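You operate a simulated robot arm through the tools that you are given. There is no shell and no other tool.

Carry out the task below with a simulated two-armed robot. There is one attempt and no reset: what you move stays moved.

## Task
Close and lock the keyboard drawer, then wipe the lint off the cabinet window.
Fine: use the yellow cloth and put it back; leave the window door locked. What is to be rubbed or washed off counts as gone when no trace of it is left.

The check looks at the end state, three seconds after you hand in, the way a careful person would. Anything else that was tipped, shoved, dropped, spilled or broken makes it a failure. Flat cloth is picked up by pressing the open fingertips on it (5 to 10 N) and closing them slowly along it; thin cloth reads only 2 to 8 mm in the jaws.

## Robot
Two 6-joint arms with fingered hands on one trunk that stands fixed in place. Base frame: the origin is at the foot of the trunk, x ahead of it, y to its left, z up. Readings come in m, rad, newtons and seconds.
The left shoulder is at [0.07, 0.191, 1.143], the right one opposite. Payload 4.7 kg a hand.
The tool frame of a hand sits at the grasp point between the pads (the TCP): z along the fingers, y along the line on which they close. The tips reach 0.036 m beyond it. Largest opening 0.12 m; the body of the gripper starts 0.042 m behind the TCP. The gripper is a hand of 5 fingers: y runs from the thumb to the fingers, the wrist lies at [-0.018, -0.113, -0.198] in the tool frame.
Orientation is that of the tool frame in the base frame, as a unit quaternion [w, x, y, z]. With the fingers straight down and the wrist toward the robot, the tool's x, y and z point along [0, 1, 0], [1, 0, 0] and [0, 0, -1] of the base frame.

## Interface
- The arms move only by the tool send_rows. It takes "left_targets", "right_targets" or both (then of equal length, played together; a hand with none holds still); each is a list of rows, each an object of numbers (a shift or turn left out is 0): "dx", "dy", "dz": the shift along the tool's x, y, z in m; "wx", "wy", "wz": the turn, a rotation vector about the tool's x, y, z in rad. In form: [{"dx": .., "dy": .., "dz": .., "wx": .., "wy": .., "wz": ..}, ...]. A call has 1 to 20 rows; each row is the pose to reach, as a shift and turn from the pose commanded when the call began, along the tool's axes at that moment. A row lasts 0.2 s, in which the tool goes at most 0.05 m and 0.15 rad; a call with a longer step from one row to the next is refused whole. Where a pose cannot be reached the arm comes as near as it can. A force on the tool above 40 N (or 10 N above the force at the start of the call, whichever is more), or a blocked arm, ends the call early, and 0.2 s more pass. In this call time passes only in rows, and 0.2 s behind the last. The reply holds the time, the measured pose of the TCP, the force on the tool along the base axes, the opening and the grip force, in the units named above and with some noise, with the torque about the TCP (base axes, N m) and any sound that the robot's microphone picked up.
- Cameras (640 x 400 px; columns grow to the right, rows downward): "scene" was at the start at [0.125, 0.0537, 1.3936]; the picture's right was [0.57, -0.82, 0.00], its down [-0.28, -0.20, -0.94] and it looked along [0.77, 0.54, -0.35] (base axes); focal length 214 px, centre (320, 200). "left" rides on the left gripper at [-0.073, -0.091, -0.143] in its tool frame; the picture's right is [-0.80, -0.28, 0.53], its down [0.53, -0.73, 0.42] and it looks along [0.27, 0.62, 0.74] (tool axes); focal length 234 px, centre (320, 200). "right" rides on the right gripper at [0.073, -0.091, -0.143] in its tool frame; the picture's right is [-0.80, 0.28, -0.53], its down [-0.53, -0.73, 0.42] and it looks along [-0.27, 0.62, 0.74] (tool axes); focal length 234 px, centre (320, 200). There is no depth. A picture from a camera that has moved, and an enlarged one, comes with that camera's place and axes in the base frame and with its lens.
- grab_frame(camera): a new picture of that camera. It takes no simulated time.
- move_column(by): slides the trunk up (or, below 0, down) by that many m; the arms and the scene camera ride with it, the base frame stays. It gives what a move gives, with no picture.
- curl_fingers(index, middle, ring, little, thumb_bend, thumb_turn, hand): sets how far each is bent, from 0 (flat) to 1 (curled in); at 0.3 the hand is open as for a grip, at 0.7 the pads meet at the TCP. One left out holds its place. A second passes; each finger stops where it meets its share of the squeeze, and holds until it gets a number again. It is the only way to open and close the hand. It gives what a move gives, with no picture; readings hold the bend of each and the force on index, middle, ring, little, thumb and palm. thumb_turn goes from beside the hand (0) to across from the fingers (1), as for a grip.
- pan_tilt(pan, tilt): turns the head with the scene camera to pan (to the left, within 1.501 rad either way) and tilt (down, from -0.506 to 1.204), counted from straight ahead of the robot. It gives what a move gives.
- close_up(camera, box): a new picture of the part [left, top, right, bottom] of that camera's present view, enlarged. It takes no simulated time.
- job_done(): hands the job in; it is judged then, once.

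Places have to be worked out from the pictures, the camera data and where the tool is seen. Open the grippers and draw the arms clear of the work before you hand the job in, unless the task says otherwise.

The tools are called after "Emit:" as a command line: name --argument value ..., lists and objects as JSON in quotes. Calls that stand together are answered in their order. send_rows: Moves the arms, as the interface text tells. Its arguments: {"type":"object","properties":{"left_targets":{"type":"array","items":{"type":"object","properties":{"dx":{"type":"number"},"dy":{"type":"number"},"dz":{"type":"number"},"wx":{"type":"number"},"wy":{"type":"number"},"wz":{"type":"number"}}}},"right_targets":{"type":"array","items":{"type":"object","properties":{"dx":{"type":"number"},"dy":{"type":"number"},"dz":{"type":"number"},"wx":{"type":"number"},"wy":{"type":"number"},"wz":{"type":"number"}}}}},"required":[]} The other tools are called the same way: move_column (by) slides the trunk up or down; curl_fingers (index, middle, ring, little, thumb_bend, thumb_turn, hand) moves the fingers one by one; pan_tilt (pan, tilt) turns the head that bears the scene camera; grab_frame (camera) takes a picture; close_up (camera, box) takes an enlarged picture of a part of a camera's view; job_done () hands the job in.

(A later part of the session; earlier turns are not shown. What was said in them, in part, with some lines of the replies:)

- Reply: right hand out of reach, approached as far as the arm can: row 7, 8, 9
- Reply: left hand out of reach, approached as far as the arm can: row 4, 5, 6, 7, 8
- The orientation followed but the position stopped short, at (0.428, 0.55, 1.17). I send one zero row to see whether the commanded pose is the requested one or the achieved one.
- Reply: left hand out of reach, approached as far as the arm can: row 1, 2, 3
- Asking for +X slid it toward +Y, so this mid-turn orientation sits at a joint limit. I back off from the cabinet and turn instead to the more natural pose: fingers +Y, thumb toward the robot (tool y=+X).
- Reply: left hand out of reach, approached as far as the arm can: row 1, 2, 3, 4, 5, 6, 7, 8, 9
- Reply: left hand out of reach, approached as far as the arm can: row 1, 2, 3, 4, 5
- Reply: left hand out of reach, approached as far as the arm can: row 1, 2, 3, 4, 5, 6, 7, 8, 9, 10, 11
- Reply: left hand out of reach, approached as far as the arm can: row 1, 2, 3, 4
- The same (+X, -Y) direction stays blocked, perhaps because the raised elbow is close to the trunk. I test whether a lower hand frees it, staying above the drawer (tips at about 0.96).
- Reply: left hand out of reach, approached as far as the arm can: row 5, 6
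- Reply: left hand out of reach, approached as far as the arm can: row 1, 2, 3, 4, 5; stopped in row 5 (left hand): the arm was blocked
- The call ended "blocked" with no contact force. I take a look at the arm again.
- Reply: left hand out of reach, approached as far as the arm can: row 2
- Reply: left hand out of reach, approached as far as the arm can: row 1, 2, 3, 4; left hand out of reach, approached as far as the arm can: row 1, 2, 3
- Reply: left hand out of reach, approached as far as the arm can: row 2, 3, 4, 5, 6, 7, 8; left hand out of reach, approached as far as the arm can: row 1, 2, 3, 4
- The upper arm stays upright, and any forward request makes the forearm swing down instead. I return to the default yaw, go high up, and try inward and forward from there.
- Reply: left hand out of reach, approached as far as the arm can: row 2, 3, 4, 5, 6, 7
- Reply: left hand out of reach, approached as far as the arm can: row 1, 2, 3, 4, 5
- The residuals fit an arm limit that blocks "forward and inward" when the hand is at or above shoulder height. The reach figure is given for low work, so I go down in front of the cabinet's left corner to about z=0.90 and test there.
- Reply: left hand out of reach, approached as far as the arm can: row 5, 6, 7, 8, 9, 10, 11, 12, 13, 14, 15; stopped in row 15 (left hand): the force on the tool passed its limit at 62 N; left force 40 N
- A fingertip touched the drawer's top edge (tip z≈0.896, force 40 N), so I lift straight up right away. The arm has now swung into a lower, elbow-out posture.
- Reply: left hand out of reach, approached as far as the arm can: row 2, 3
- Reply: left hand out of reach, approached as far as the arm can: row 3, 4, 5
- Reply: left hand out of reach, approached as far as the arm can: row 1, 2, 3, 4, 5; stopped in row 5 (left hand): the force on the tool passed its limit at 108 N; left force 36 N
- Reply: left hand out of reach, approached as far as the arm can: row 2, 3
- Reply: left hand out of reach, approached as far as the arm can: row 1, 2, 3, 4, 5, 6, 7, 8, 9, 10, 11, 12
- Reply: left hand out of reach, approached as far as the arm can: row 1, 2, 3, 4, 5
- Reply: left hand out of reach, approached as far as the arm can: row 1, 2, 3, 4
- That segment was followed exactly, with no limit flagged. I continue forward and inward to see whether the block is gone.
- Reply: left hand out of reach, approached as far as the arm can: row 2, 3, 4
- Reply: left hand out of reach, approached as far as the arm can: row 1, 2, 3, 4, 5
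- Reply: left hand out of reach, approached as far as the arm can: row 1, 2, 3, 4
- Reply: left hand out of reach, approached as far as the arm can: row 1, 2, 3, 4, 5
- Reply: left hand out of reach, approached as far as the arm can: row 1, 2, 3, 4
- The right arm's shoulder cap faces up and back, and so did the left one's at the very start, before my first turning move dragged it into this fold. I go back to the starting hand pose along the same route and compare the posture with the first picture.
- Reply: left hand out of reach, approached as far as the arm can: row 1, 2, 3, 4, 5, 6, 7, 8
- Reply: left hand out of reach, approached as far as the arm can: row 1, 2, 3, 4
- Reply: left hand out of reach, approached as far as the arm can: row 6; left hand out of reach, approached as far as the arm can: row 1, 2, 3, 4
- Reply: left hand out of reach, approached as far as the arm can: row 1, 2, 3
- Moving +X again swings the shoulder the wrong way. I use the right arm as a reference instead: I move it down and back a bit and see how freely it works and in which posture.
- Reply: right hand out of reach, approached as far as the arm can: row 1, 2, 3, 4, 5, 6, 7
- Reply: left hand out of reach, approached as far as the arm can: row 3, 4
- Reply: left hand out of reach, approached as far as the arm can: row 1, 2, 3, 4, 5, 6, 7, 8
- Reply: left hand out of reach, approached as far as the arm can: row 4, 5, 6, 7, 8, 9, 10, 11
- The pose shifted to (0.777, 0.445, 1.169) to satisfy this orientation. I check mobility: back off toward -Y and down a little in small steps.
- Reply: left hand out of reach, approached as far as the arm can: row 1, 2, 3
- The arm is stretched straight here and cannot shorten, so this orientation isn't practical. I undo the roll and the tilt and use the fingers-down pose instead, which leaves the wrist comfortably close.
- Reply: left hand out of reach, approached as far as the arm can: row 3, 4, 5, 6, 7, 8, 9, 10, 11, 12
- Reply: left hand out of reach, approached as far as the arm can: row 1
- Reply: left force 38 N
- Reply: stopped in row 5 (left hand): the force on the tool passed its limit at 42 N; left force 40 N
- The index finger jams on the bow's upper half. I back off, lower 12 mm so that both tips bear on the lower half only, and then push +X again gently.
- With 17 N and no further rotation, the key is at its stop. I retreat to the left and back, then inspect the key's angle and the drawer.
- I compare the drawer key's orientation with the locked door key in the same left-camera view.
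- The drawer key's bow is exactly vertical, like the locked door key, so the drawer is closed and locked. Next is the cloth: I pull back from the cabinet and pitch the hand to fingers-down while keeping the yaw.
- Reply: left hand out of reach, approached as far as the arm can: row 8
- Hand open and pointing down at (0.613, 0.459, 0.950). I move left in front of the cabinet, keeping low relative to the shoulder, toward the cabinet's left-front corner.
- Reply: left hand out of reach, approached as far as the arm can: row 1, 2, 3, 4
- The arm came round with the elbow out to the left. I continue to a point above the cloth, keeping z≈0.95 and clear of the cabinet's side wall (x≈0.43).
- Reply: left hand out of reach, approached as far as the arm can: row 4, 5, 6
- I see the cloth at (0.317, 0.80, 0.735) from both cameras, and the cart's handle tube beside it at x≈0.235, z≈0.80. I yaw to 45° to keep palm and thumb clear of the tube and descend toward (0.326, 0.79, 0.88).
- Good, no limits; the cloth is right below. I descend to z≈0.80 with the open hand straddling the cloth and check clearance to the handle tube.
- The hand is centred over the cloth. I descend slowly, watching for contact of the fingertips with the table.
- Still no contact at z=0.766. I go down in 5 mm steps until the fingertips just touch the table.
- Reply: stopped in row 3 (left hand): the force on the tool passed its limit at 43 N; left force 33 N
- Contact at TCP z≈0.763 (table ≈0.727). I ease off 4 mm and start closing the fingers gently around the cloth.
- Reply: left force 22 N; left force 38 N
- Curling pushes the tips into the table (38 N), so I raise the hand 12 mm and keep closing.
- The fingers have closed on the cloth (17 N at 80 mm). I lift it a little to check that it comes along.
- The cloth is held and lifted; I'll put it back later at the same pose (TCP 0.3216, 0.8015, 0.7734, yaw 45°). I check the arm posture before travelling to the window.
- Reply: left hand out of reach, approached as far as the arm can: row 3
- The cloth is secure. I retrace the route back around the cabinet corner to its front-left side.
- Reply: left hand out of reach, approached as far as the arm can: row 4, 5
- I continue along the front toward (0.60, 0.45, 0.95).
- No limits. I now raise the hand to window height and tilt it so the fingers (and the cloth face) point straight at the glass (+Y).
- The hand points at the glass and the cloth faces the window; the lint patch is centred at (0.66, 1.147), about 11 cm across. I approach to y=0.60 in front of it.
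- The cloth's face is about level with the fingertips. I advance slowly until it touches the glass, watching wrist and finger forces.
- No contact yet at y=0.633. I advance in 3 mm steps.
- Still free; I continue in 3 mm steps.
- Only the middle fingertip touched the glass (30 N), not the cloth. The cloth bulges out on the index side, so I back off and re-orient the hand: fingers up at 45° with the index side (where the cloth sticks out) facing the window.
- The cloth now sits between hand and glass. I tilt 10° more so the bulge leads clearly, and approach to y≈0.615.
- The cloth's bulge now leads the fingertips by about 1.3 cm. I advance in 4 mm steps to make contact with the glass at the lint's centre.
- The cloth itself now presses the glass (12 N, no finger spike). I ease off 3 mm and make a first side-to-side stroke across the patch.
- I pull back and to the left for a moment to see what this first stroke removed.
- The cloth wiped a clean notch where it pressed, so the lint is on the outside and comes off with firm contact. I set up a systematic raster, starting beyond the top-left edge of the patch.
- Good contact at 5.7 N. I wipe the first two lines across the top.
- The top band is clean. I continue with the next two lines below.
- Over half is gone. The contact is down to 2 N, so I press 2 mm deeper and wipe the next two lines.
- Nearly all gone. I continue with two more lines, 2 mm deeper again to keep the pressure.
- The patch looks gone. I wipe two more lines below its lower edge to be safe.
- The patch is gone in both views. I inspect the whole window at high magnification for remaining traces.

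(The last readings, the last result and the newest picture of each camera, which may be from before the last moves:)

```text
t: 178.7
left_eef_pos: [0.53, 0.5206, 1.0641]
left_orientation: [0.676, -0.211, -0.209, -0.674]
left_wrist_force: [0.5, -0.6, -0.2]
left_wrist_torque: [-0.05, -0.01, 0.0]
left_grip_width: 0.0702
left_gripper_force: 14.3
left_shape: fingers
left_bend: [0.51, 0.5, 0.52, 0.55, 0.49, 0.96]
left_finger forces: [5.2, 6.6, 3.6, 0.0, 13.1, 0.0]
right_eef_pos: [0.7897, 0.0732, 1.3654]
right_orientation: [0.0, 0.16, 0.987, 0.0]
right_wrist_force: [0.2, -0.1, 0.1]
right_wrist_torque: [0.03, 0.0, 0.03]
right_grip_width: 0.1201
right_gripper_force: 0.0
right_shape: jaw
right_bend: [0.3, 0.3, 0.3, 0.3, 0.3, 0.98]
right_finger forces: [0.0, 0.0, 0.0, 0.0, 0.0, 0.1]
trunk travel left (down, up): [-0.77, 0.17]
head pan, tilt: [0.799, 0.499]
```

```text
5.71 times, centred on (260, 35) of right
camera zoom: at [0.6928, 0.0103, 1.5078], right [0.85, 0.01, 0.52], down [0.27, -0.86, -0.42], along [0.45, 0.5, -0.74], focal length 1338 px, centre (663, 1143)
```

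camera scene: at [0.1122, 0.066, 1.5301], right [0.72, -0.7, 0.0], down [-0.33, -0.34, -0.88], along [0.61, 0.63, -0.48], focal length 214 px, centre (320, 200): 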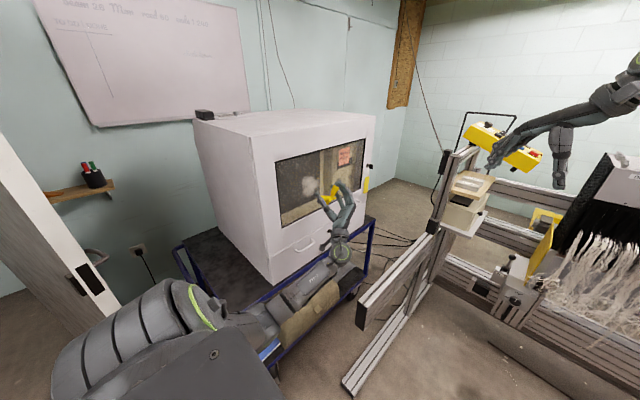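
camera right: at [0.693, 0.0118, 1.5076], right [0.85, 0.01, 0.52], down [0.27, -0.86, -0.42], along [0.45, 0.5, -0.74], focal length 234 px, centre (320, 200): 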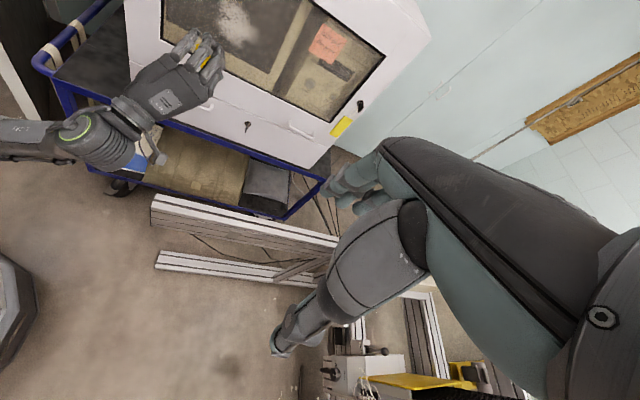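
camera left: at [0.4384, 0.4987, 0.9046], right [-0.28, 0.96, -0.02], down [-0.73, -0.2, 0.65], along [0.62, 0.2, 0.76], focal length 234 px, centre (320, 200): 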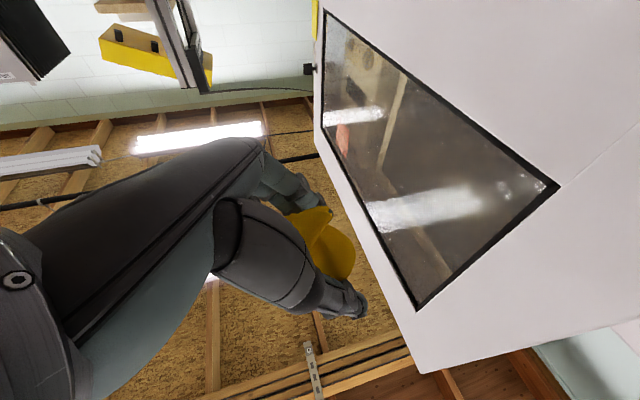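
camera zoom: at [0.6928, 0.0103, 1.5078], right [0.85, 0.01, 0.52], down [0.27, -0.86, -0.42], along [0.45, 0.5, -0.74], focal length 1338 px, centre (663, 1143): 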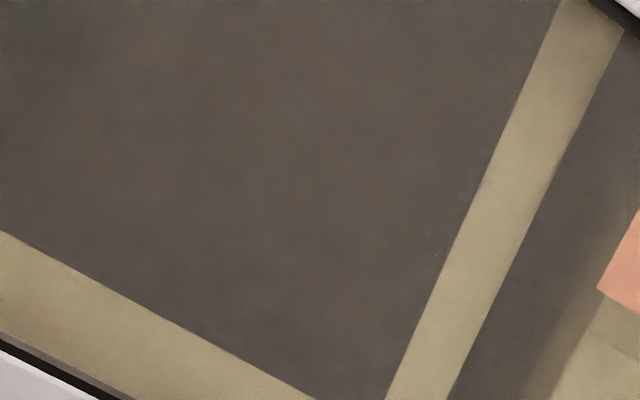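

The glass looks clean. To leave no faint trace, I do a second, coarser pass over the same area, starting at the upper left again.

Emit:
send_rows --left_targets '[{"dx": -0.0027, "dy": 0.0146, "dz": 0.0427}, {"dx": -0.0055, "dy": 0.0293, "dz": 0.0855}, {"dx": -0.0082, "dy": 0.0439, "dz": 0.1282}, {"dx": -0.0247, "dy": 0.0439, "dz": 0.1395}, {"dx": -0.0337, "dy": 0.0439, "dz": 0.1457}, {"dx": -0.0378, "dy": 0.0439, "dz": 0.1486}]'

Emit:
send_rows --left_targets '[{"dy": 0.02}, {"dy": 0.04}, {"dy": 0.06}, {"dy": 0.08}, {"dy": 0.1}, {"dy": 0.12}, {"dy": 0.14}, {"dy": 0.16}, {"dx": -0.0098, "dy": 0.16, "dz": -0.0112}, {"dx": -0.0191, "dy": 0.16, "dz": -0.0233}, {"dx": -0.0191, "dy": 0.14, "dz": -0.0233}, {"dx": -0.0191, "dy": 0.12, "dz": -0.0233}, {"dx": -0.0191, "dy": 0.1, "dz": -0.0233}, {"dx": -0.0191, "dy": 0.08, "dz": -0.0233}, {"dx": -0.0191, "dy": 0.06, "dz": -0.0233}, {"dx": -0.0191, "dy": 0.04, "dz": -0.0233}, {"dx": -0.0191, "dy": 0.02, "dz": -0.0233}, {"dx": -0.0191, "dy": 0.0, "dz": -0.0233}]'

```text
t: 180.1
left_eef_pos: [0.5722, 0.6375, 1.1631]
left_orientation: [0.675, -0.211, -0.21, -0.675]
left_wrist_force: [-0.8, -0.5, -0.4]
left_wrist_torque: [-0.01, 0.0, 0.02]
left_grip_width: 0.07
left_gripper_force: 14.4
left_shape: fingers
left_bend: [0.51, 0.5, 0.52, 0.55, 0.49, 0.96]
left_finger forces: [5.2, 6.6, 3.7, 0.0, 13.2, 0.0]
right_eef_pos: [0.7909, 0.0737, 1.3626]
right_orientation: [-0.001, 0.161, 0.987, 0.0]
right_wrist_force: [-0.2, -0.3, 0.0]
right_wrist_torque: [-0.02, -0.02, -0.04]
right_grip_width: 0.1201
right_gripper_force: 0.1
right_shape: jaw
right_bend: [0.3, 0.3, 0.3, 0.3, 0.3, 0.98]
right_finger forces: [0.0, 0.0, 0.1, 0.0, 0.0, 0.0]
trunk travel left (down, up): [-0.77, 0.17]
head pan, tilt: [0.799, 0.499]
```

```text
t: 183.9
left_eef_pos: [0.5732, 0.6388, 1.1339]
left_orientation: [0.676, -0.209, -0.209, -0.675]
left_wrist_force: [1.8, -5.0, -1.2]
left_wrist_torque: [-0.05, -0.04, 0.0]
left_grip_width: 0.07
left_gripper_force: 15.4
left_shape: fingers
left_bend: [0.51, 0.5, 0.52, 0.55, 0.49, 0.96]
left_finger forces: [5.5, 7.0, 4.2, 0.0, 13.3, 0.1]
right_eef_pos: [0.7895, 0.073, 1.3645]
right_orientation: [-0.001, 0.161, 0.987, -0.001]
right_wrist_force: [-0.5, 0.2, -0.6]
right_wrist_torque: [0.0, -0.01, -0.01]
right_grip_width: 0.1198
right_gripper_force: 0.1
right_shape: jaw
right_bend: [0.3, 0.3, 0.3, 0.3, 0.3, 0.98]
right_finger forces: [0.0, 0.0, 0.0, 0.0, 0.1, 0.0]
trunk travel left (down, up): [-0.77, 0.17]
head pan, tilt: [0.799, 0.499]
```

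Good contact (5 N). I finish the second pass with two lower lines and then retreat from the glass.

Emit:
send_rows --left_targets '[{"dx": -0.0088, "dz": -0.0116}, {"dx": -0.0176, "dy": 0.0, "dz": -0.0231}, {"dx": -0.0176, "dy": 0.02, "dz": -0.0231}, {"dx": -0.0176, "dy": 0.04, "dz": -0.0231}, {"dx": -0.0176, "dy": 0.06, "dz": -0.0231}, {"dx": -0.0176, "dy": 0.08, "dz": -0.0231}, {"dx": -0.0176, "dy": 0.1, "dz": -0.0231}, {"dx": -0.0176, "dy": 0.12, "dz": -0.0231}, {"dx": -0.0176, "dy": 0.14, "dz": -0.0231}, {"dx": -0.0176, "dy": 0.16, "dz": -0.0231}, {"dx": -0.0333, "dy": 0.16, "dz": -0.0451}, {"dx": -0.0333, "dy": 0.14, "dz": -0.0451}, {"dx": -0.0333, "dy": 0.12, "dz": -0.0451}, {"dx": -0.0333, "dy": 0.1, "dz": -0.0451}, {"dx": -0.0333, "dy": 0.08, "dz": -0.0451}, {"dx": -0.0333, "dy": 0.06, "dz": -0.0451}, {"dx": -0.0333, "dy": 0.04, "dz": -0.0451}, {"dx": -0.0333, "dy": 0.02, "dz": -0.0451}, {"dx": -0.0333, "dy": 0.0, "dz": -0.0451}]'

Emit:
send_rows --left_targets '[{"dx": 0.0165, "dz": -0.0113}, {"dx": 0.045, "dz": -0.035}, {"dx": 0.07, "dy": 0.01, "dz": -0.055}, {"dx": 0.1, "dy": 0.03, "dz": -0.07}]'

Emit:
close_up --camera "scene" --box '[270, 140, 370, 215]'

Emit:
close_up --camera "right" --box '[160, 0, 300, 90]'

```text
t: 187.9
left_eef_pos: [0.57, 0.6404, 1.0796]
left_orientation: [0.676, -0.21, -0.209, -0.675]
left_wrist_force: [2.5, -6.3, -0.5]
left_wrist_torque: [-0.11, -0.03, 0.04]
left_grip_width: 0.0694
left_gripper_force: 14.4
left_shape: fingers
left_bend: [0.5, 0.5, 0.52, 0.55, 0.49, 0.97]
left_finger forces: [5.8, 7.3, 4.1, 0.1, 12.9, 0.0]
right_eef_pos: [0.79, 0.0736, 1.3652]
right_orientation: [-0.002, 0.162, 0.987, 0.001]
right_wrist_force: [-0.4, 1.1, 0.7]
right_wrist_torque: [0.03, 0.0, 0.0]
right_grip_width: 0.1201
right_gripper_force: 0.0
right_shape: jaw
right_bend: [0.3, 0.3, 0.3, 0.3, 0.3, 0.98]
right_finger forces: [0.0, 0.1, 0.1, 0.0, 0.0, 0.0]
trunk travel left (down, up): [-0.77, 0.17]
head pan, tilt: [0.799, 0.499]
```

```text
t: 188.9
left_eef_pos: [0.6018, 0.5197, 1.0777]
left_orientation: [0.676, -0.211, -0.209, -0.674]
left_wrist_force: [-0.1, -0.4, -0.3]
left_wrist_torque: [0.04, 0.02, 0.03]
left_grip_width: 0.0697
left_gripper_force: 14.0
left_shape: fingers
left_bend: [0.5, 0.5, 0.52, 0.55, 0.49, 0.96]
left_finger forces: [5.3, 6.3, 3.4, 0.0, 13.1, 0.0]
right_eef_pos: [0.7914, 0.0733, 1.3642]
right_orientation: [-0.002, 0.161, 0.987, -0.001]
right_wrist_force: [0.0, -0.7, 0.6]
right_wrist_torque: [0.07, -0.01, -0.01]
right_grip_width: 0.1199
right_gripper_force: 0.0
right_shape: jaw
right_bend: [0.3, 0.3, 0.3, 0.3, 0.3, 0.98]
right_finger forces: [0.0, 0.1, 0.1, 0.0, 0.0, 0.0]
trunk travel left (down, up): [-0.77, 0.17]
head pan, tilt: [0.799, 0.499]
```

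```text
5.33 times, centred on (320, 178) of scene
camera zoom: at [0.1136, 0.0641, 1.53], right [0.72, -0.7, 0.0], down [-0.33, -0.34, -0.88], along [0.61, 0.63, -0.48], focal length 1144 px, centre (320, 320)
```

zoom: 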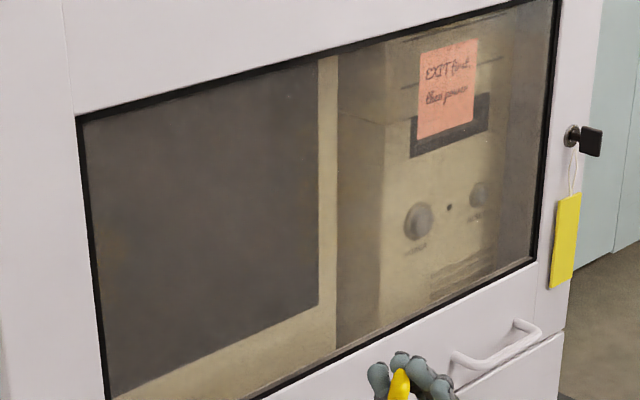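

```text
4.44 times, centred on (230, 45) of right
camera zoom: at [0.6943, 0.01, 1.507], right [0.85, 0.01, 0.52], down [0.27, -0.86, -0.43], along [0.45, 0.5, -0.74], focal length 1041 px, centre (720, 889)
```

zoom: 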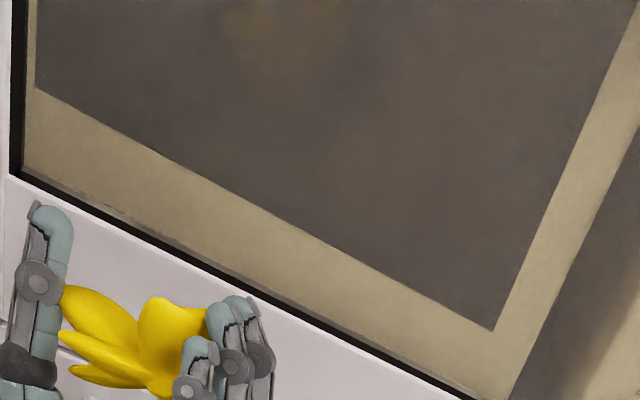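

The window is clean and the door key is still upright (locked). Now I return the cloth: first I reverse the hand rotations in front of the cabinet.

Emit:
send_rows --left_targets '[{"dx": 0.0074, "dy": 0.0022, "dz": 0.0032, "wx": 0.0418, "wy": -0.101, "wz": -0.0804}, {"dx": 0.0147, "dy": 0.0044, "dz": 0.0064, "wx": 0.0837, "wy": -0.202, "wz": -0.1607}, {"dx": 0.0221, "dy": 0.0066, "dz": 0.0096, "wx": 0.1255, "wy": -0.303, "wz": -0.2411}, {"dx": 0.0294, "dy": 0.0088, "dz": 0.0128, "wx": 0.1673, "wy": -0.404, "wz": -0.3215}, {"dx": 0.0368, "dy": 0.0111, "dz": 0.0161, "wx": 0.2092, "wy": -0.5051, "wz": -0.4018}, {"dx": 0.0441, "dy": 0.0133, "dz": 0.0193, "wx": 0.251, "wy": -0.6061, "wz": -0.4822}, {"dx": 0.0515, "dy": 0.0155, "dz": 0.0225, "wx": 0.2928, "wy": -0.7071, "wz": -0.5626}, {"dx": 0.0588, "dy": 0.0177, "dz": 0.0257, "wx": 0.3347, "wy": -0.8081, "wz": -0.6429}, {"dx": 0.0662, "dy": 0.0199, "dz": 0.0289, "wx": 0.3765, "wy": -0.9091, "wz": -0.7233}]'

Emit:
grab_frame --camera "scene"

```text
t: 190.9
left_eef_pos: [0.6229, 0.4802, 1.1377]
left_orientation: [-0.272, 0.27, 0.651, 0.655]
left_wrist_force: [0.2, -0.3, -0.6]
left_wrist_torque: [0.01, -0.02, -0.01]
left_grip_width: 0.0699
left_gripper_force: 14.6
left_shape: fingers
left_bend: [0.5, 0.5, 0.52, 0.55, 0.49, 0.96]
left_finger forces: [5.3, 6.3, 3.3, 0.0, 13.2, 0.1]
right_eef_pos: [0.7913, 0.0736, 1.3628]
right_orientation: [-0.001, 0.161, 0.987, 0.0]
right_wrist_force: [-0.6, -0.3, -0.1]
right_wrist_torque: [-0.03, -0.02, 0.01]
right_grip_width: 0.1201
right_gripper_force: 0.1
right_shape: jaw
right_bend: [0.3, 0.3, 0.3, 0.3, 0.3, 0.98]
right_finger forces: [0.1, 0.0, 0.0, 0.0, 0.1, 0.1]
trunk travel left (down, up): [-0.77, 0.17]
head pan, tilt: [0.799, 0.499]
```

```text
taken
camera scene: at [0.1124, 0.0651, 1.5301], right [0.72, -0.7, 0.0], down [-0.33, -0.34, -0.88], along [0.61, 0.63, -0.48], focal length 214 px, centre (320, 200)
```

scene: 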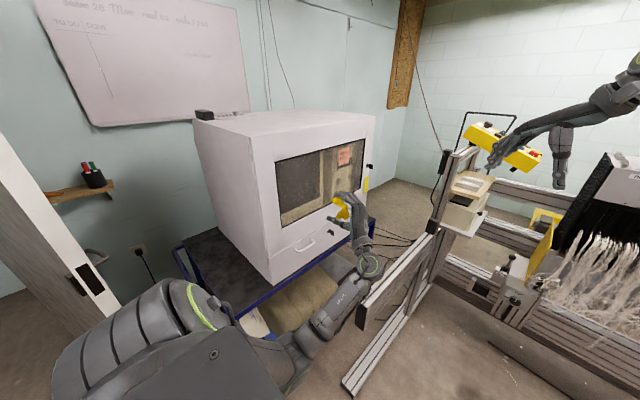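

Exactly back at the earlier pose with no limits. I now pitch back to fingers-down while lowering to (0.597, 0.450, 0.951).

Emit:
send_rows --left_targets '[{"dx": -0.0105, "dy": -0.0136, "dz": -0.003, "wx": 0.1007, "wy": -0.1013}, {"dx": -0.0211, "dy": -0.0272, "dz": -0.006, "wx": 0.2015, "wy": -0.2025}, {"dx": -0.0316, "dy": -0.0408, "dz": -0.009, "wx": 0.3022, "wy": -0.3038}, {"dx": -0.0421, "dy": -0.0544, "dz": -0.012, "wx": 0.4029, "wy": -0.4051}, {"dx": -0.0526, "dy": -0.068, "dz": -0.015, "wx": 0.5036, "wy": -0.5064}, {"dx": -0.0632, "dy": -0.0817, "dz": -0.0179, "wx": 0.6044, "wy": -0.6076}, {"dx": -0.0737, "dy": -0.0953, "dz": -0.0209, "wx": 0.7051, "wy": -0.7089}, {"dx": -0.0842, "dy": -0.1089, "dz": -0.0239, "wx": 0.8058, "wy": -0.8102}, {"dx": -0.0947, "dy": -0.1225, "dz": -0.0269, "wx": 0.9065, "wy": -0.9115}, {"dx": -0.1053, "dy": -0.1361, "dz": -0.0299, "wx": 1.0073, "wy": -1.0127}, {"dx": -0.1158, "dy": -0.1497, "dz": -0.0329, "wx": 1.108, "wy": -1.114}]'

Emit:
pan_tilt --pan 1.1 --tilt 0.7

Emit:
grab_frame --camera "scene"

Emit:
grab_frame --camera "left"

```text
t: 193.3
left_eef_pos: [0.5978, 0.4494, 0.9493]
left_orientation: [-0.001, 0.383, 0.924, 0.002]
left_wrist_force: [-0.2, -0.8, -0.6]
left_wrist_torque: [-0.01, 0.0, 0.0]
left_grip_width: 0.0697
left_gripper_force: 13.8
left_shape: fingers
left_bend: [0.5, 0.5, 0.52, 0.55, 0.49, 0.96]
left_finger forces: [5.1, 6.2, 3.4, 0.0, 12.8, 0.0]
right_eef_pos: [0.7906, 0.0752, 1.3639]
right_orientation: [-0.001, 0.162, 0.987, -0.001]
right_wrist_force: [-0.1, 0.4, -0.5]
right_wrist_torque: [-0.03, -0.05, 0.0]
right_grip_width: 0.1199
right_gripper_force: 0.0
right_shape: jaw
right_bend: [0.3, 0.3, 0.3, 0.3, 0.3, 0.98]
right_finger forces: [0.0, 0.0, 0.0, 0.0, 0.0, 0.0]
trunk travel left (down, up): [-0.77, 0.17]
head pan, tilt: [0.799, 0.499]
```

```text
t: 194.1
left_eef_pos: [0.5984, 0.4496, 0.9488]
left_orientation: [-0.001, 0.384, 0.923, 0.003]
left_wrist_force: [-0.6, -0.8, -0.9]
left_wrist_torque: [0.0, -0.01, -0.01]
left_grip_width: 0.0699
left_gripper_force: 13.8
left_shape: fingers
left_bend: [0.5, 0.5, 0.52, 0.55, 0.49, 0.96]
left_finger forces: [5.1, 6.2, 3.4, 0.0, 12.8, 0.1]
right_eef_pos: [0.7907, 0.0734, 1.3629]
right_orientation: [-0.002, 0.161, 0.987, -0.001]
right_wrist_force: [-0.2, 0.7, 0.4]
right_wrist_torque: [-0.01, -0.01, 0.03]
right_grip_width: 0.1198
right_gripper_force: 0.0
right_shape: jaw
right_bend: [0.3, 0.3, 0.3, 0.3, 0.3, 0.98]
right_finger forces: [0.0, 0.0, 0.1, 0.0, 0.0, 0.1]
trunk travel left (down, up): [-0.77, 0.17]
head pan, tilt: [1.1, 0.7]
```

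```text
taken
camera scene: at [0.0878, 0.0757, 1.5124], right [0.89, -0.45, 0.0], down [-0.29, -0.57, -0.77], along [0.35, 0.68, -0.64], focal length 214 px, centre (320, 200)
```

scene: 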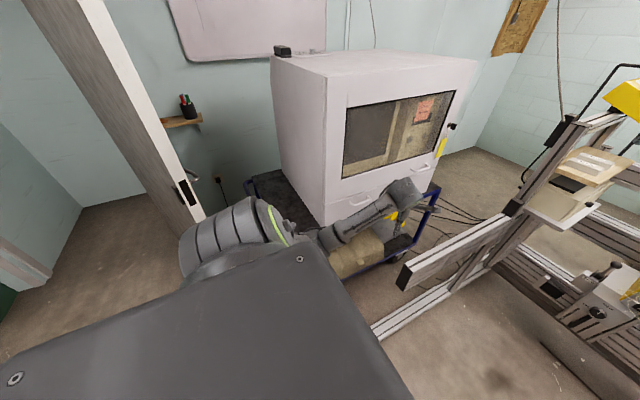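

```text
taken
camera left: at [0.585, 0.3315, 1.0917], right [0.37, -0.76, -0.53], down [-0.89, -0.14, -0.43], along [0.25, 0.63, -0.73], focal length 234 px, centre (320, 200)
```

left: 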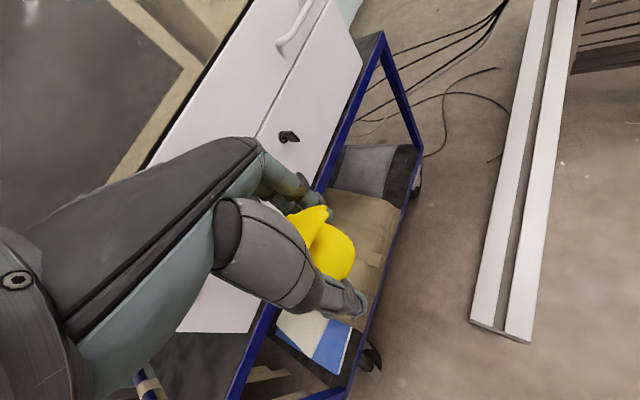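

The cloth is still held well. I go back along the front to the cabinet's left corner.

Emit:
send_rows --left_targets '[{"dx": 0.035, "dy": -0.021}, {"dx": 0.071, "dy": -0.042}, {"dx": 0.1064, "dy": -0.063}, {"dx": 0.148, "dy": -0.0666}, {"dx": 0.19, "dy": -0.0706}, {"dx": 0.2319, "dy": -0.0746}]'

Emit:
grab_frame --camera "scene"

```text
t: 195.5
left_eef_pos: [0.381, 0.5595, 0.9524]
left_orientation: [0.0, 0.385, 0.923, 0.003]
left_wrist_force: [-0.5, -0.8, -0.4]
left_wrist_torque: [0.07, 0.0, 0.02]
left_grip_width: 0.07
left_gripper_force: 13.4
left_shape: fingers
left_bend: [0.5, 0.5, 0.52, 0.55, 0.49, 0.96]
left_finger forces: [5.0, 6.1, 3.5, 0.1, 12.7, 0.1]
right_eef_pos: [0.7888, 0.0731, 1.3662]
right_orientation: [0.0, 0.161, 0.987, -0.001]
right_wrist_force: [-0.6, -0.5, 0.5]
right_wrist_torque: [0.05, -0.03, -0.01]
right_grip_width: 0.1197
right_gripper_force: 0.1
right_shape: jaw
right_bend: [0.3, 0.3, 0.3, 0.3, 0.3, 0.98]
right_finger forces: [0.0, 0.0, 0.0, 0.0, 0.0, 0.0]
trunk travel left (down, up): [-0.77, 0.17]
head pan, tilt: [1.1, 0.7]
```

```text
taken
camera scene: at [0.0856, 0.0756, 1.5124], right [0.89, -0.45, 0.0], down [-0.29, -0.57, -0.77], along [0.35, 0.68, -0.64], focal length 214 px, centre (320, 200)
```

scene: 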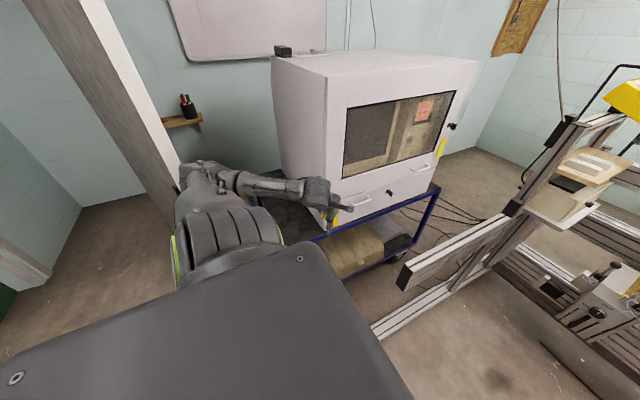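

I pass the corner and move above the cloth's original spot, slightly lower than before to avoid the reach limit.

Emit:
send_rows --left_targets '[{"dx": 0.0348, "dy": 0.0124, "dz": 0.004}, {"dx": 0.0698, "dy": 0.0244, "dz": 0.008}, {"dx": 0.1052, "dy": 0.0366, "dz": 0.013}, {"dx": 0.1263, "dy": 0.0534, "dz": 0.027}, {"dx": 0.1473, "dy": 0.0699, "dz": 0.037}, {"dx": 0.1685, "dy": 0.0865, "dz": 0.042}, {"dx": 0.1892, "dy": 0.1059, "dz": 0.046}, {"dx": 0.2098, "dy": 0.1254, "dz": 0.052}]'

Emit:
grab_frame --camera "left"

Emit:
close_up --camera "right" --box '[20, 0, 160, 90]'

```text
t: 197.3
left_eef_pos: [0.3207, 0.8014, 0.8991]
left_orientation: [0.0, 0.384, 0.923, 0.003]
left_wrist_force: [0.4, 0.6, -1.5]
left_wrist_torque: [-0.02, -0.01, 0.01]
left_grip_width: 0.0698
left_gripper_force: 13.5
left_shape: fingers
left_bend: [0.5, 0.5, 0.52, 0.55, 0.49, 0.96]
left_finger forces: [5.1, 5.8, 3.4, 0.0, 12.7, 0.0]
right_eef_pos: [0.7901, 0.0746, 1.3634]
right_orientation: [0.0, 0.161, 0.987, 0.0]
right_wrist_force: [0.2, 0.1, 0.2]
right_wrist_torque: [0.03, 0.01, 0.0]
right_grip_width: 0.1198
right_gripper_force: 0.1
right_shape: jaw
right_bend: [0.3, 0.3, 0.3, 0.3, 0.3, 0.98]
right_finger forces: [0.0, 0.0, 0.0, 0.0, 0.1, 0.0]
trunk travel left (down, up): [-0.77, 0.17]
head pan, tilt: [1.1, 0.7]
```

```text
taken
camera left: at [0.308, 0.6832, 1.0423], right [0.37, -0.76, -0.53], down [-0.89, -0.14, -0.43], along [0.25, 0.63, -0.73], focal length 234 px, centre (320, 200)
```

left: 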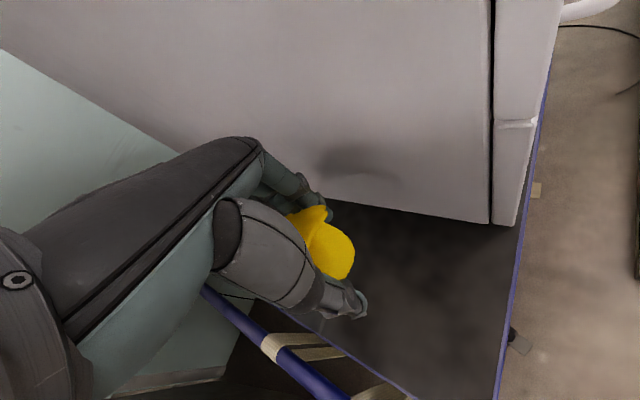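

```text
4.44 times, centred on (90, 45) of right
camera zoom: at [0.6921, 0.0131, 1.5081], right [0.85, 0.01, 0.52], down [0.27, -0.86, -0.42], along [0.45, 0.5, -0.74], focal length 1041 px, centre (1342, 889)
```

zoom: 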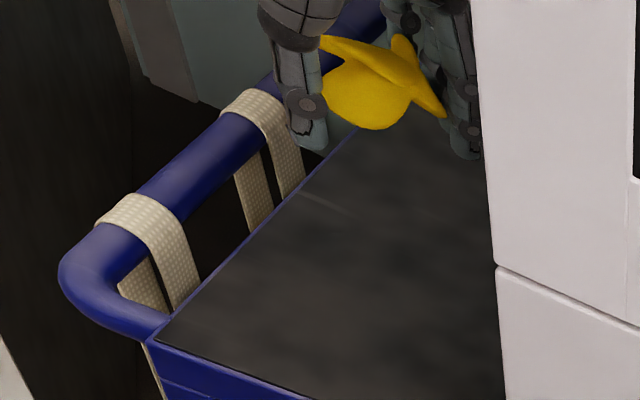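

Directly above the original spot. I lower the cloth toward the table, aligning it with its old position, and watch for contact.

Emit:
send_rows --left_targets '[{"dx": -0.0025, "dz": 0.025}, {"dx": -0.005, "dz": 0.05}, {"dx": -0.0076, "dz": 0.075}, {"dx": -0.0076, "dz": 0.095}, {"dx": -0.0076, "dz": 0.105}]'

Emit:
close_up --camera "right" --box '[20, 0, 160, 90]'

Emit:
grab_frame --camera "left"

```text
t: 198.5
left_eef_pos: [0.3288, 0.7958, 0.7933]
left_orientation: [-0.002, 0.385, 0.923, 0.003]
left_wrist_force: [0.3, 0.2, 0.2]
left_wrist_torque: [-0.01, -0.03, 0.01]
left_grip_width: 0.0699
left_gripper_force: 14.1
left_shape: fingers
left_bend: [0.5, 0.5, 0.52, 0.55, 0.49, 0.96]
left_finger forces: [5.0, 5.9, 3.3, 0.1, 12.8, 0.0]
right_eef_pos: [0.7912, 0.0738, 1.3638]
right_orientation: [-0.001, 0.161, 0.987, 0.0]
right_wrist_force: [-0.1, 0.3, -0.3]
right_wrist_torque: [0.0, -0.02, 0.01]
right_grip_width: 0.12
right_gripper_force: 0.0
right_shape: jaw
right_bend: [0.3, 0.3, 0.3, 0.3, 0.3, 0.98]
right_finger forces: [0.0, 0.0, 0.0, 0.0, 0.0, 0.1]
trunk travel left (down, up): [-0.77, 0.17]
head pan, tilt: [1.1, 0.7]
```

```text
4.44 times, centred on (90, 45) of right
camera zoom: at [0.693, 0.0116, 1.5077], right [0.85, 0.01, 0.52], down [0.27, -0.86, -0.42], along [0.45, 0.5, -0.74], focal length 1041 px, centre (1342, 889)
```

zoom: 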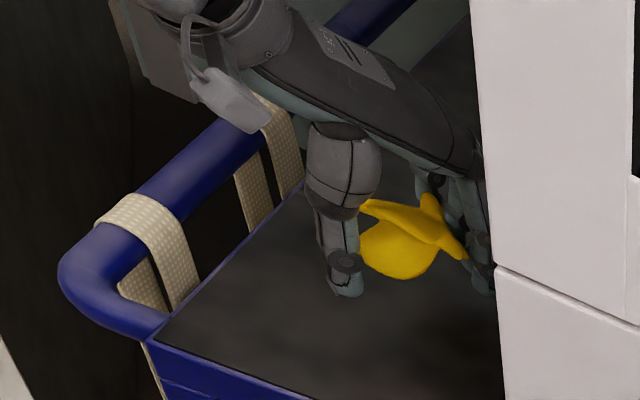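

```text
taken
camera left: at [0.3147, 0.6771, 0.9365], right [0.37, -0.76, -0.53], down [-0.89, -0.14, -0.43], along [0.25, 0.63, -0.73], focal length 234 px, centre (320, 200)
```

left: 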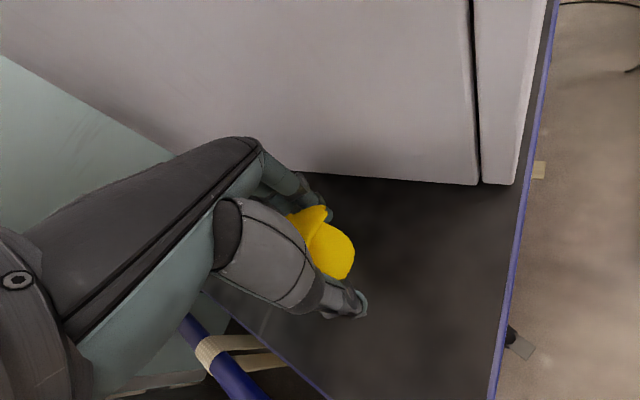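

No contact yet at z=0.793. I lower in 5 mm steps to the height at which I picked it up.

Emit:
send_rows --left_targets '[{"dz": 0.005}, {"dz": 0.01}, {"dz": 0.015}, {"dz": 0.019}]'

Emit:
close_up --camera "right" --box '[20, 0, 160, 90]'

```text
t: 199.5
left_eef_pos: [0.3287, 0.7937, 0.7771]
left_orientation: [0.0, 0.384, 0.923, 0.004]
left_wrist_force: [2.2, -2.4, 5.2]
left_wrist_torque: [0.05, 0.15, 0.01]
left_grip_width: 0.0692
left_gripper_force: 12.5
left_shape: fingers
left_bend: [0.51, 0.51, 0.53, 0.55, 0.49, 0.96]
left_finger forces: [5.6, 5.2, 1.7, 0.0, 12.3, 0.0]
right_eef_pos: [0.7903, 0.0735, 1.3642]
right_orientation: [-0.001, 0.161, 0.987, 0.0]
right_wrist_force: [-0.2, -0.6, 0.0]
right_wrist_torque: [0.0, 0.01, 0.0]
right_grip_width: 0.1199
right_gripper_force: 0.1
right_shape: jaw
right_bend: [0.3, 0.3, 0.3, 0.3, 0.3, 0.98]
right_finger forces: [0.1, 0.0, 0.0, 0.1, 0.0, 0.1]
trunk travel left (down, up): [-0.77, 0.17]
head pan, tilt: [1.1, 0.7]
```

```text
4.44 times, centred on (90, 45) of right
camera zoom: at [0.6929, 0.0101, 1.5079], right [0.85, 0.01, 0.52], down [0.27, -0.86, -0.42], along [0.45, 0.5, -0.74], focal length 1041 px, centre (1342, 889)
```

zoom: 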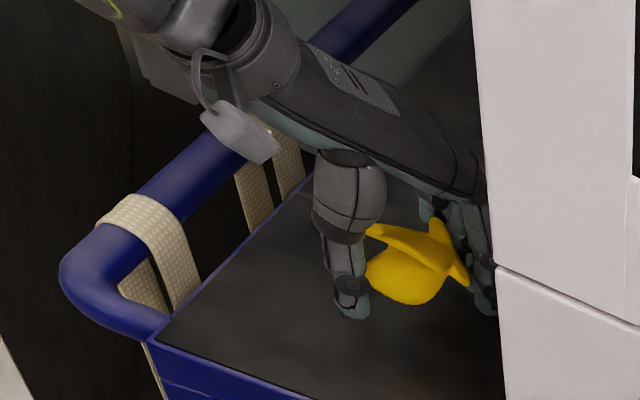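

The cloth rests on the table (5 N). I open the hand.

Emit:
curl_fingers --hand "left" --index 0.42 --middle 0.42 --ring 0.42 --little 0.42 --thumb_bend 0.42

Emit:
curl_fingers --hand "left" --index 0.28 --middle 0.28 --ring 0.28 --little 0.28 --thumb_bend 0.28

Emit:
close_up --camera "right" --box '[20, 0, 160, 90]'

Emit:
grab_frame --camera "left"

```text
t: 200.5
left_eef_pos: [0.3284, 0.7944, 0.7754]
left_orientation: [-0.001, 0.383, 0.924, 0.004]
left_wrist_force: [-0.7, 0.5, 0.3]
left_wrist_torque: [0.01, 0.01, -0.01]
left_grip_width: 0.0866
left_gripper_force: 0.0
left_shape: fingers
left_bend: [0.42, 0.42, 0.42, 0.42, 0.42, 0.97]
left_finger forces: [0.1, 0.1, 0.0, 0.0, 0.1, 0.0]
right_eef_pos: [0.7905, 0.0745, 1.3644]
right_orientation: [-0.001, 0.161, 0.987, -0.001]
right_wrist_force: [-0.8, 0.2, -0.5]
right_wrist_torque: [0.02, -0.01, 0.02]
right_grip_width: 0.1195
right_gripper_force: 0.1
right_shape: jaw
right_bend: [0.3, 0.3, 0.3, 0.3, 0.3, 0.98]
right_finger forces: [0.0, 0.1, 0.0, 0.0, 0.0, 0.1]
trunk travel left (down, up): [-0.77, 0.17]
head pan, tilt: [1.1, 0.7]
```

```text
t: 201.5
left_eef_pos: [0.3272, 0.7942, 0.7767]
left_orientation: [-0.001, 0.384, 0.923, 0.004]
left_wrist_force: [-0.4, -0.6, 0.4]
left_wrist_torque: [0.01, 0.01, -0.02]
left_grip_width: 0.1275
left_gripper_force: 0.1
left_shape: fingers
left_bend: [0.28, 0.28, 0.28, 0.28, 0.28, 0.97]
left_finger forces: [0.0, 0.0, 0.0, 0.1, 0.1, 0.0]
right_eef_pos: [0.7908, 0.0746, 1.3651]
right_orientation: [0.0, 0.161, 0.987, -0.001]
right_wrist_force: [0.1, 0.1, 0.4]
right_wrist_torque: [-0.04, 0.02, -0.01]
right_grip_width: 0.1199
right_gripper_force: 0.1
right_shape: jaw
right_bend: [0.3, 0.3, 0.3, 0.3, 0.3, 0.98]
right_finger forces: [0.0, 0.1, 0.0, 0.0, 0.0, 0.1]
trunk travel left (down, up): [-0.77, 0.17]
head pan, tilt: [1.1, 0.7]
```

```text
4.44 times, centred on (90, 45) of right
camera zoom: at [0.6929, 0.0113, 1.5077], right [0.85, 0.01, 0.52], down [0.27, -0.86, -0.42], along [0.45, 0.5, -0.74], focal length 1041 px, centre (1342, 889)
```

zoom: 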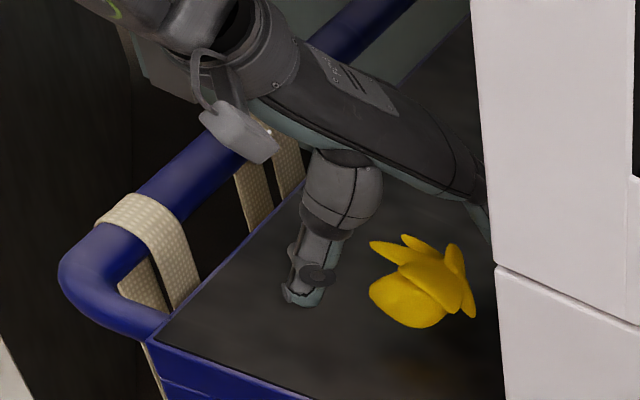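

```text
taken
camera left: at [0.3145, 0.6767, 0.9184], right [0.37, -0.76, -0.53], down [-0.89, -0.14, -0.43], along [0.25, 0.63, -0.73], focal length 234 px, centre (320, 200)
```

left: 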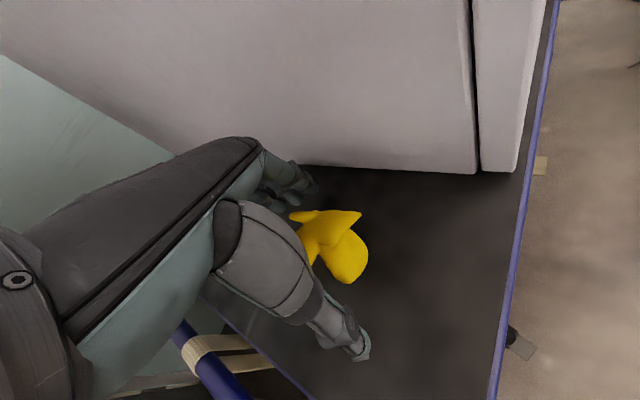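

The cloth is released upright about 1.5 cm from where it lay. I lift the open hand straight up and check that the cloth stays.

Emit:
send_rows --left_targets '[{"dz": -0.02}, {"dz": -0.05}, {"dz": -0.085}, {"dz": -0.12}]'

Emit:
close_up --camera "right" --box '[20, 0, 160, 90]'

Emit:
grab_frame --camera "left"

```text
t: 202.5
left_eef_pos: [0.3282, 0.7929, 0.8968]
left_orientation: [-0.001, 0.384, 0.923, 0.004]
left_wrist_force: [-0.7, -0.8, 0.2]
left_wrist_torque: [0.01, 0.0, 0.01]
left_grip_width: 0.1275
left_gripper_force: 0.0
left_shape: fingers
left_bend: [0.28, 0.28, 0.28, 0.28, 0.28, 0.97]
left_finger forces: [0.1, 0.1, 0.1, 0.1, 0.0, 0.1]
right_eef_pos: [0.791, 0.0711, 1.3627]
right_orientation: [-0.001, 0.16, 0.987, 0.0]
right_wrist_force: [0.3, -1.4, 1.2]
right_wrist_torque: [0.02, 0.04, 0.01]
right_grip_width: 0.1197
right_gripper_force: 0.0
right_shape: jaw
right_bend: [0.3, 0.3, 0.3, 0.3, 0.3, 0.98]
right_finger forces: [0.0, 0.0, 0.1, 0.1, 0.0, 0.0]
trunk travel left (down, up): [-0.77, 0.17]
head pan, tilt: [1.1, 0.7]
```

```text
4.44 times, centred on (90, 45) of right
camera zoom: at [0.6938, 0.0094, 1.5071], right [0.85, 0.01, 0.52], down [0.27, -0.86, -0.43], along [0.45, 0.5, -0.74], focal length 1041 px, centre (1342, 889)
```

zoom: 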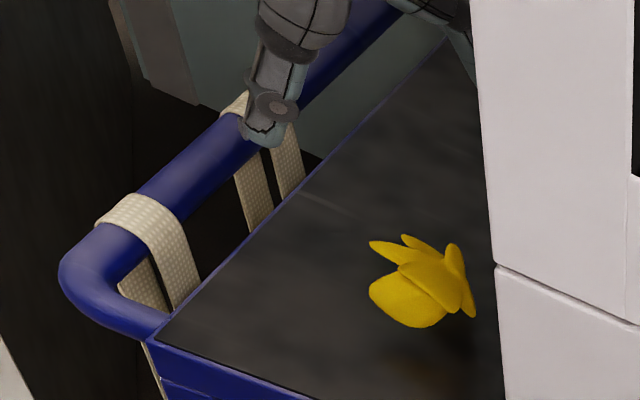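

```text
taken
camera left: at [0.3154, 0.6758, 1.0396], right [0.37, -0.76, -0.53], down [-0.89, -0.14, -0.43], along [0.25, 0.63, -0.73], focal length 234 px, centre (320, 200)
```

left: 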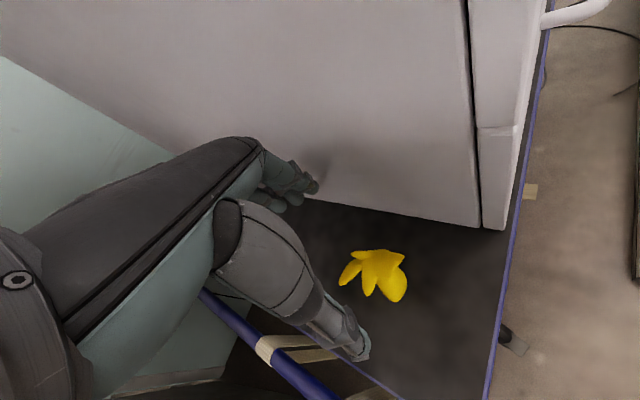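

The cloth stays in place on the cart. I withdraw the left hand around the corner to the front.

Emit:
send_rows --left_targets '[{"dx": -0.019, "dy": -0.0206, "dz": -0.003}, {"dx": -0.0387, "dy": -0.0433, "dz": -0.008}, {"dx": -0.0654, "dy": -0.0661, "dz": -0.018}, {"dx": -0.0985, "dy": -0.0897, "dz": -0.033}, {"dx": -0.1337, "dy": -0.1039, "dz": -0.048}, {"dx": -0.1704, "dy": -0.1169, "dz": -0.053}, {"dx": -0.2029, "dy": -0.127, "dz": -0.056}]'

Emit:
send_rows --left_targets '[{"dx": -0.042, "dy": 0.004}, {"dx": -0.084, "dy": 0.0}, {"dx": -0.1255, "dy": -0.01}, {"dx": -0.155, "dy": -0.01}]'

Emit:
grab_frame --camera "scene"

Emit:
grab_frame --camera "right"

```text
t: 204.1
left_eef_pos: [0.3812, 0.5609, 0.9502]
left_orientation: [-0.004, 0.383, 0.924, 0.002]
left_wrist_force: [0.5, 0.1, 0.3]
left_wrist_torque: [0.01, 0.03, 0.0]
left_grip_width: 0.1272
left_gripper_force: 0.0
left_shape: fingers
left_bend: [0.28, 0.28, 0.28, 0.28, 0.28, 0.98]
left_finger forces: [0.1, 0.0, 0.0, 0.0, 0.1, 0.1]
right_eef_pos: [0.7916, 0.0734, 1.3635]
right_orientation: [-0.002, 0.161, 0.987, 0.0]
right_wrist_force: [0.4, -0.1, 0.3]
right_wrist_torque: [0.02, 0.01, -0.01]
right_grip_width: 0.12
right_gripper_force: 0.0
right_shape: jaw
right_bend: [0.3, 0.3, 0.3, 0.3, 0.3, 0.98]
right_finger forces: [0.1, 0.0, 0.1, 0.0, 0.0, 0.0]
trunk travel left (down, up): [-0.77, 0.17]
head pan, tilt: [1.1, 0.7]
```

```text
t: 205.1
left_eef_pos: [0.4846, 0.4465, 0.9454]
left_orientation: [-0.001, 0.385, 0.923, 0.003]
left_wrist_force: [-0.3, 0.0, 0.8]
left_wrist_torque: [0.01, 0.04, 0.0]
left_grip_width: 0.1275
left_gripper_force: 0.0
left_shape: fingers
left_bend: [0.28, 0.28, 0.28, 0.28, 0.28, 0.98]
left_finger forces: [0.0, 0.1, 0.1, 0.0, 0.0, 0.0]
left hand out of reach, approached as far as the arm can: row 4
right_eef_pos: [0.7916, 0.0733, 1.3636]
right_orientation: [-0.002, 0.161, 0.987, -0.001]
right_wrist_force: [0.6, -0.3, 0.3]
right_wrist_torque: [-0.03, 0.02, 0.02]
right_grip_width: 0.1199
right_gripper_force: 0.1
right_shape: jaw
right_bend: [0.3, 0.3, 0.3, 0.3, 0.3, 0.98]
right_finger forces: [0.1, 0.0, 0.1, 0.0, 0.1, 0.1]
trunk travel left (down, up): [-0.77, 0.17]
head pan, tilt: [1.1, 0.7]
```

```text
taken
camera scene: at [0.0888, 0.0756, 1.5124], right [0.89, -0.45, 0.0], down [-0.29, -0.57, -0.76], along [0.35, 0.68, -0.64], focal length 214 px, centre (320, 200)
```

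scene: 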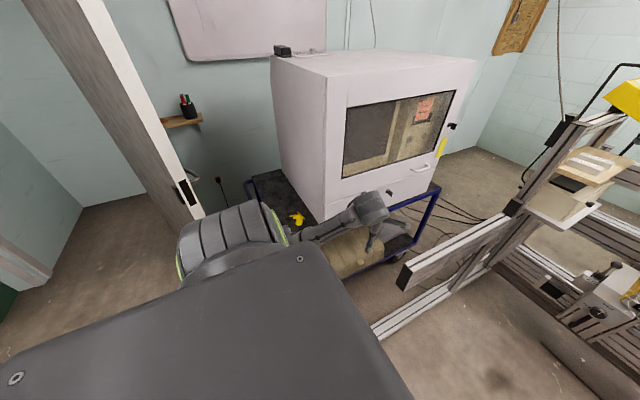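

```text
taken
camera right: at [0.6944, 0.0108, 1.507], right [0.85, 0.01, 0.52], down [0.27, -0.86, -0.42], along [0.45, 0.5, -0.74], focal length 234 px, centre (320, 200)
```

right: 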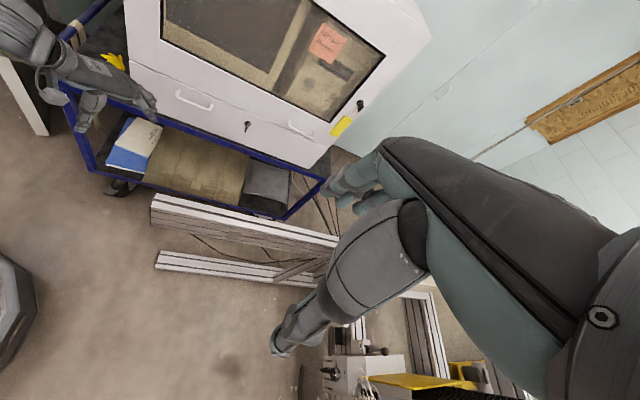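

Everything seems in place. As a final check I zoom on the drawer key, the drawer gap, the door key, the window and the cloth.

Emit:
close_up --camera "right" --box '[227, 112, 267, 142]'

Emit:
pan_tilt --pan 0.75 --tilt 0.45

Emit:
close_up --camera "scene" --box '[240, 140, 380, 250]'

Emit:
close_up --camera "scene" --box '[305, 215, 345, 245]'

Emit:
grab_frame --camera "scene"

```text
13.33 times, centred on (247, 127) of right
camera zoom: at [0.6944, 0.0108, 1.507], right [0.85, 0.01, 0.52], down [0.27, -0.86, -0.42], along [0.45, 0.5, -0.74], focal length 3122 px, centre (1293, 1173)
```

zoom: 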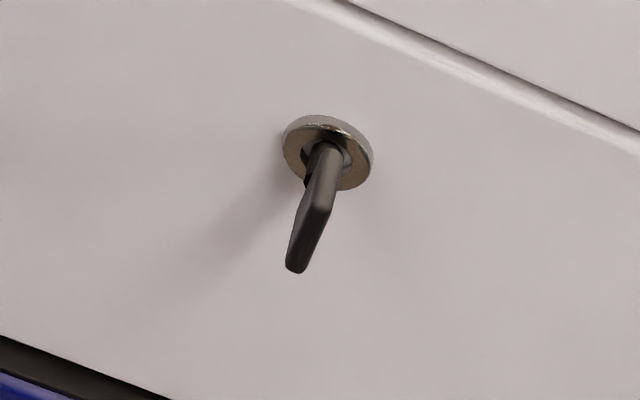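

```text
t: 205.9
left_eef_pos: [0.4837, 0.4484, 0.946]
left_orientation: [0.0, 0.384, 0.923, 0.003]
left_wrist_force: [0.1, 0.6, -1.0]
left_wrist_torque: [-0.04, -0.02, 0.0]
left_grip_width: 0.1274
left_gripper_force: 0.1
left_shape: fingers
left_bend: [0.28, 0.28, 0.28, 0.28, 0.28, 0.98]
left_finger forces: [0.0, 0.0, 0.0, 0.0, 0.0, 0.1]
right_eef_pos: [0.79, 0.0734, 1.3647]
right_orientation: [-0.002, 0.161, 0.987, -0.001]
right_wrist_force: [0.2, 0.0, -0.9]
right_wrist_torque: [0.0, -0.01, -0.02]
right_grip_width: 0.1199
right_gripper_force: 0.1
right_shape: jaw
right_bend: [0.3, 0.3, 0.3, 0.3, 0.3, 0.98]
right_finger forces: [0.0, 0.1, 0.0, 0.0, 0.0, 0.0]
trunk travel left (down, up): [-0.77, 0.17]
head pan, tilt: [0.75, 0.45]
```

```text
3.64 times, centred on (310, 195) of scene
camera zoom: at [0.1157, 0.0631, 1.5345], right [0.68, -0.73, 0.0], down [-0.32, -0.3, -0.9], along [0.66, 0.61, -0.44], focal length 780 px, centre (356, 218)
```

zoom: 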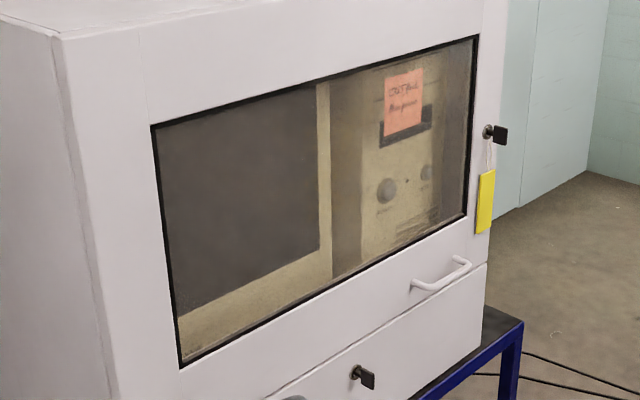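

```text
13.33 times, centred on (325, 230) of scene
camera zoom: at [0.1157, 0.0631, 1.5345], right [0.68, -0.73, 0.0], down [-0.32, -0.3, -0.9], along [0.66, 0.61, -0.44], focal length 2860 px, centre (253, -200)
```

zoom: 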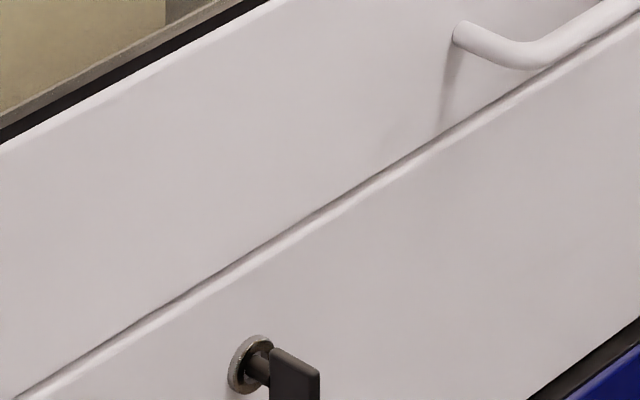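

```text
taken
camera scene: at [0.1157, 0.0631, 1.5345], right [0.68, -0.73, 0.0], down [-0.32, -0.3, -0.9], along [0.66, 0.61, -0.44], focal length 214 px, centre (320, 200)
```

scene: 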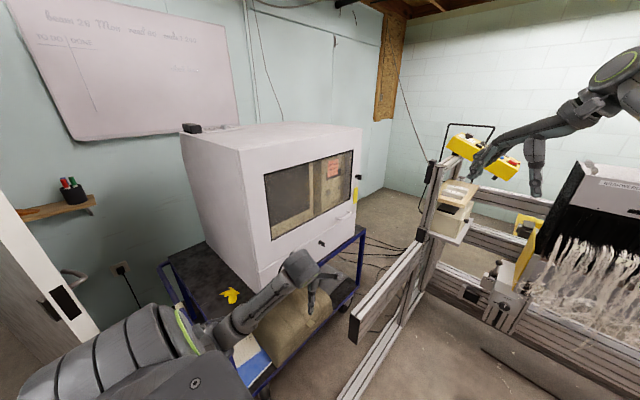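

The drawer is flush and its key stands upright exactly like the locked door key. The window is clear, the cloth is back on the cart beside the cabinet, both hands are open and the arms are clear. I hand the job in.

Emit:
job_done

```text
The job is handed in.
```

The keyboard drawer is closed with its key turned to the locked position, and the lint is off the cabinet window. The job is handed in; I don't have the verdict.

- **Drawer:** I pushed it in to a firm stop and it sits flush. The key turned to its end stop, upright like the locked door key. I did not pull on the drawer to test the lock.
- **Window:** I wiped the whole patch twice with the yellow cloth, and no lint shows at high zoom from either camera. The door key was not touched and is still upright.
- **Cloth:** It is back on the cart beside the cabinet, about 1.5 cm from where it lay and turned slightly.
- **Contacts along the way:** The left hand pressed on the open drawer's top edge three times early on, with readings up to 108 N. While picking up the cloth, the fingertips pressed the cart top at up to 43 N. I saw no marks or shifts in later pictures.

Both hands are open and the arms are clear of the cabinet. The column is 0.15 m higher than at the start.
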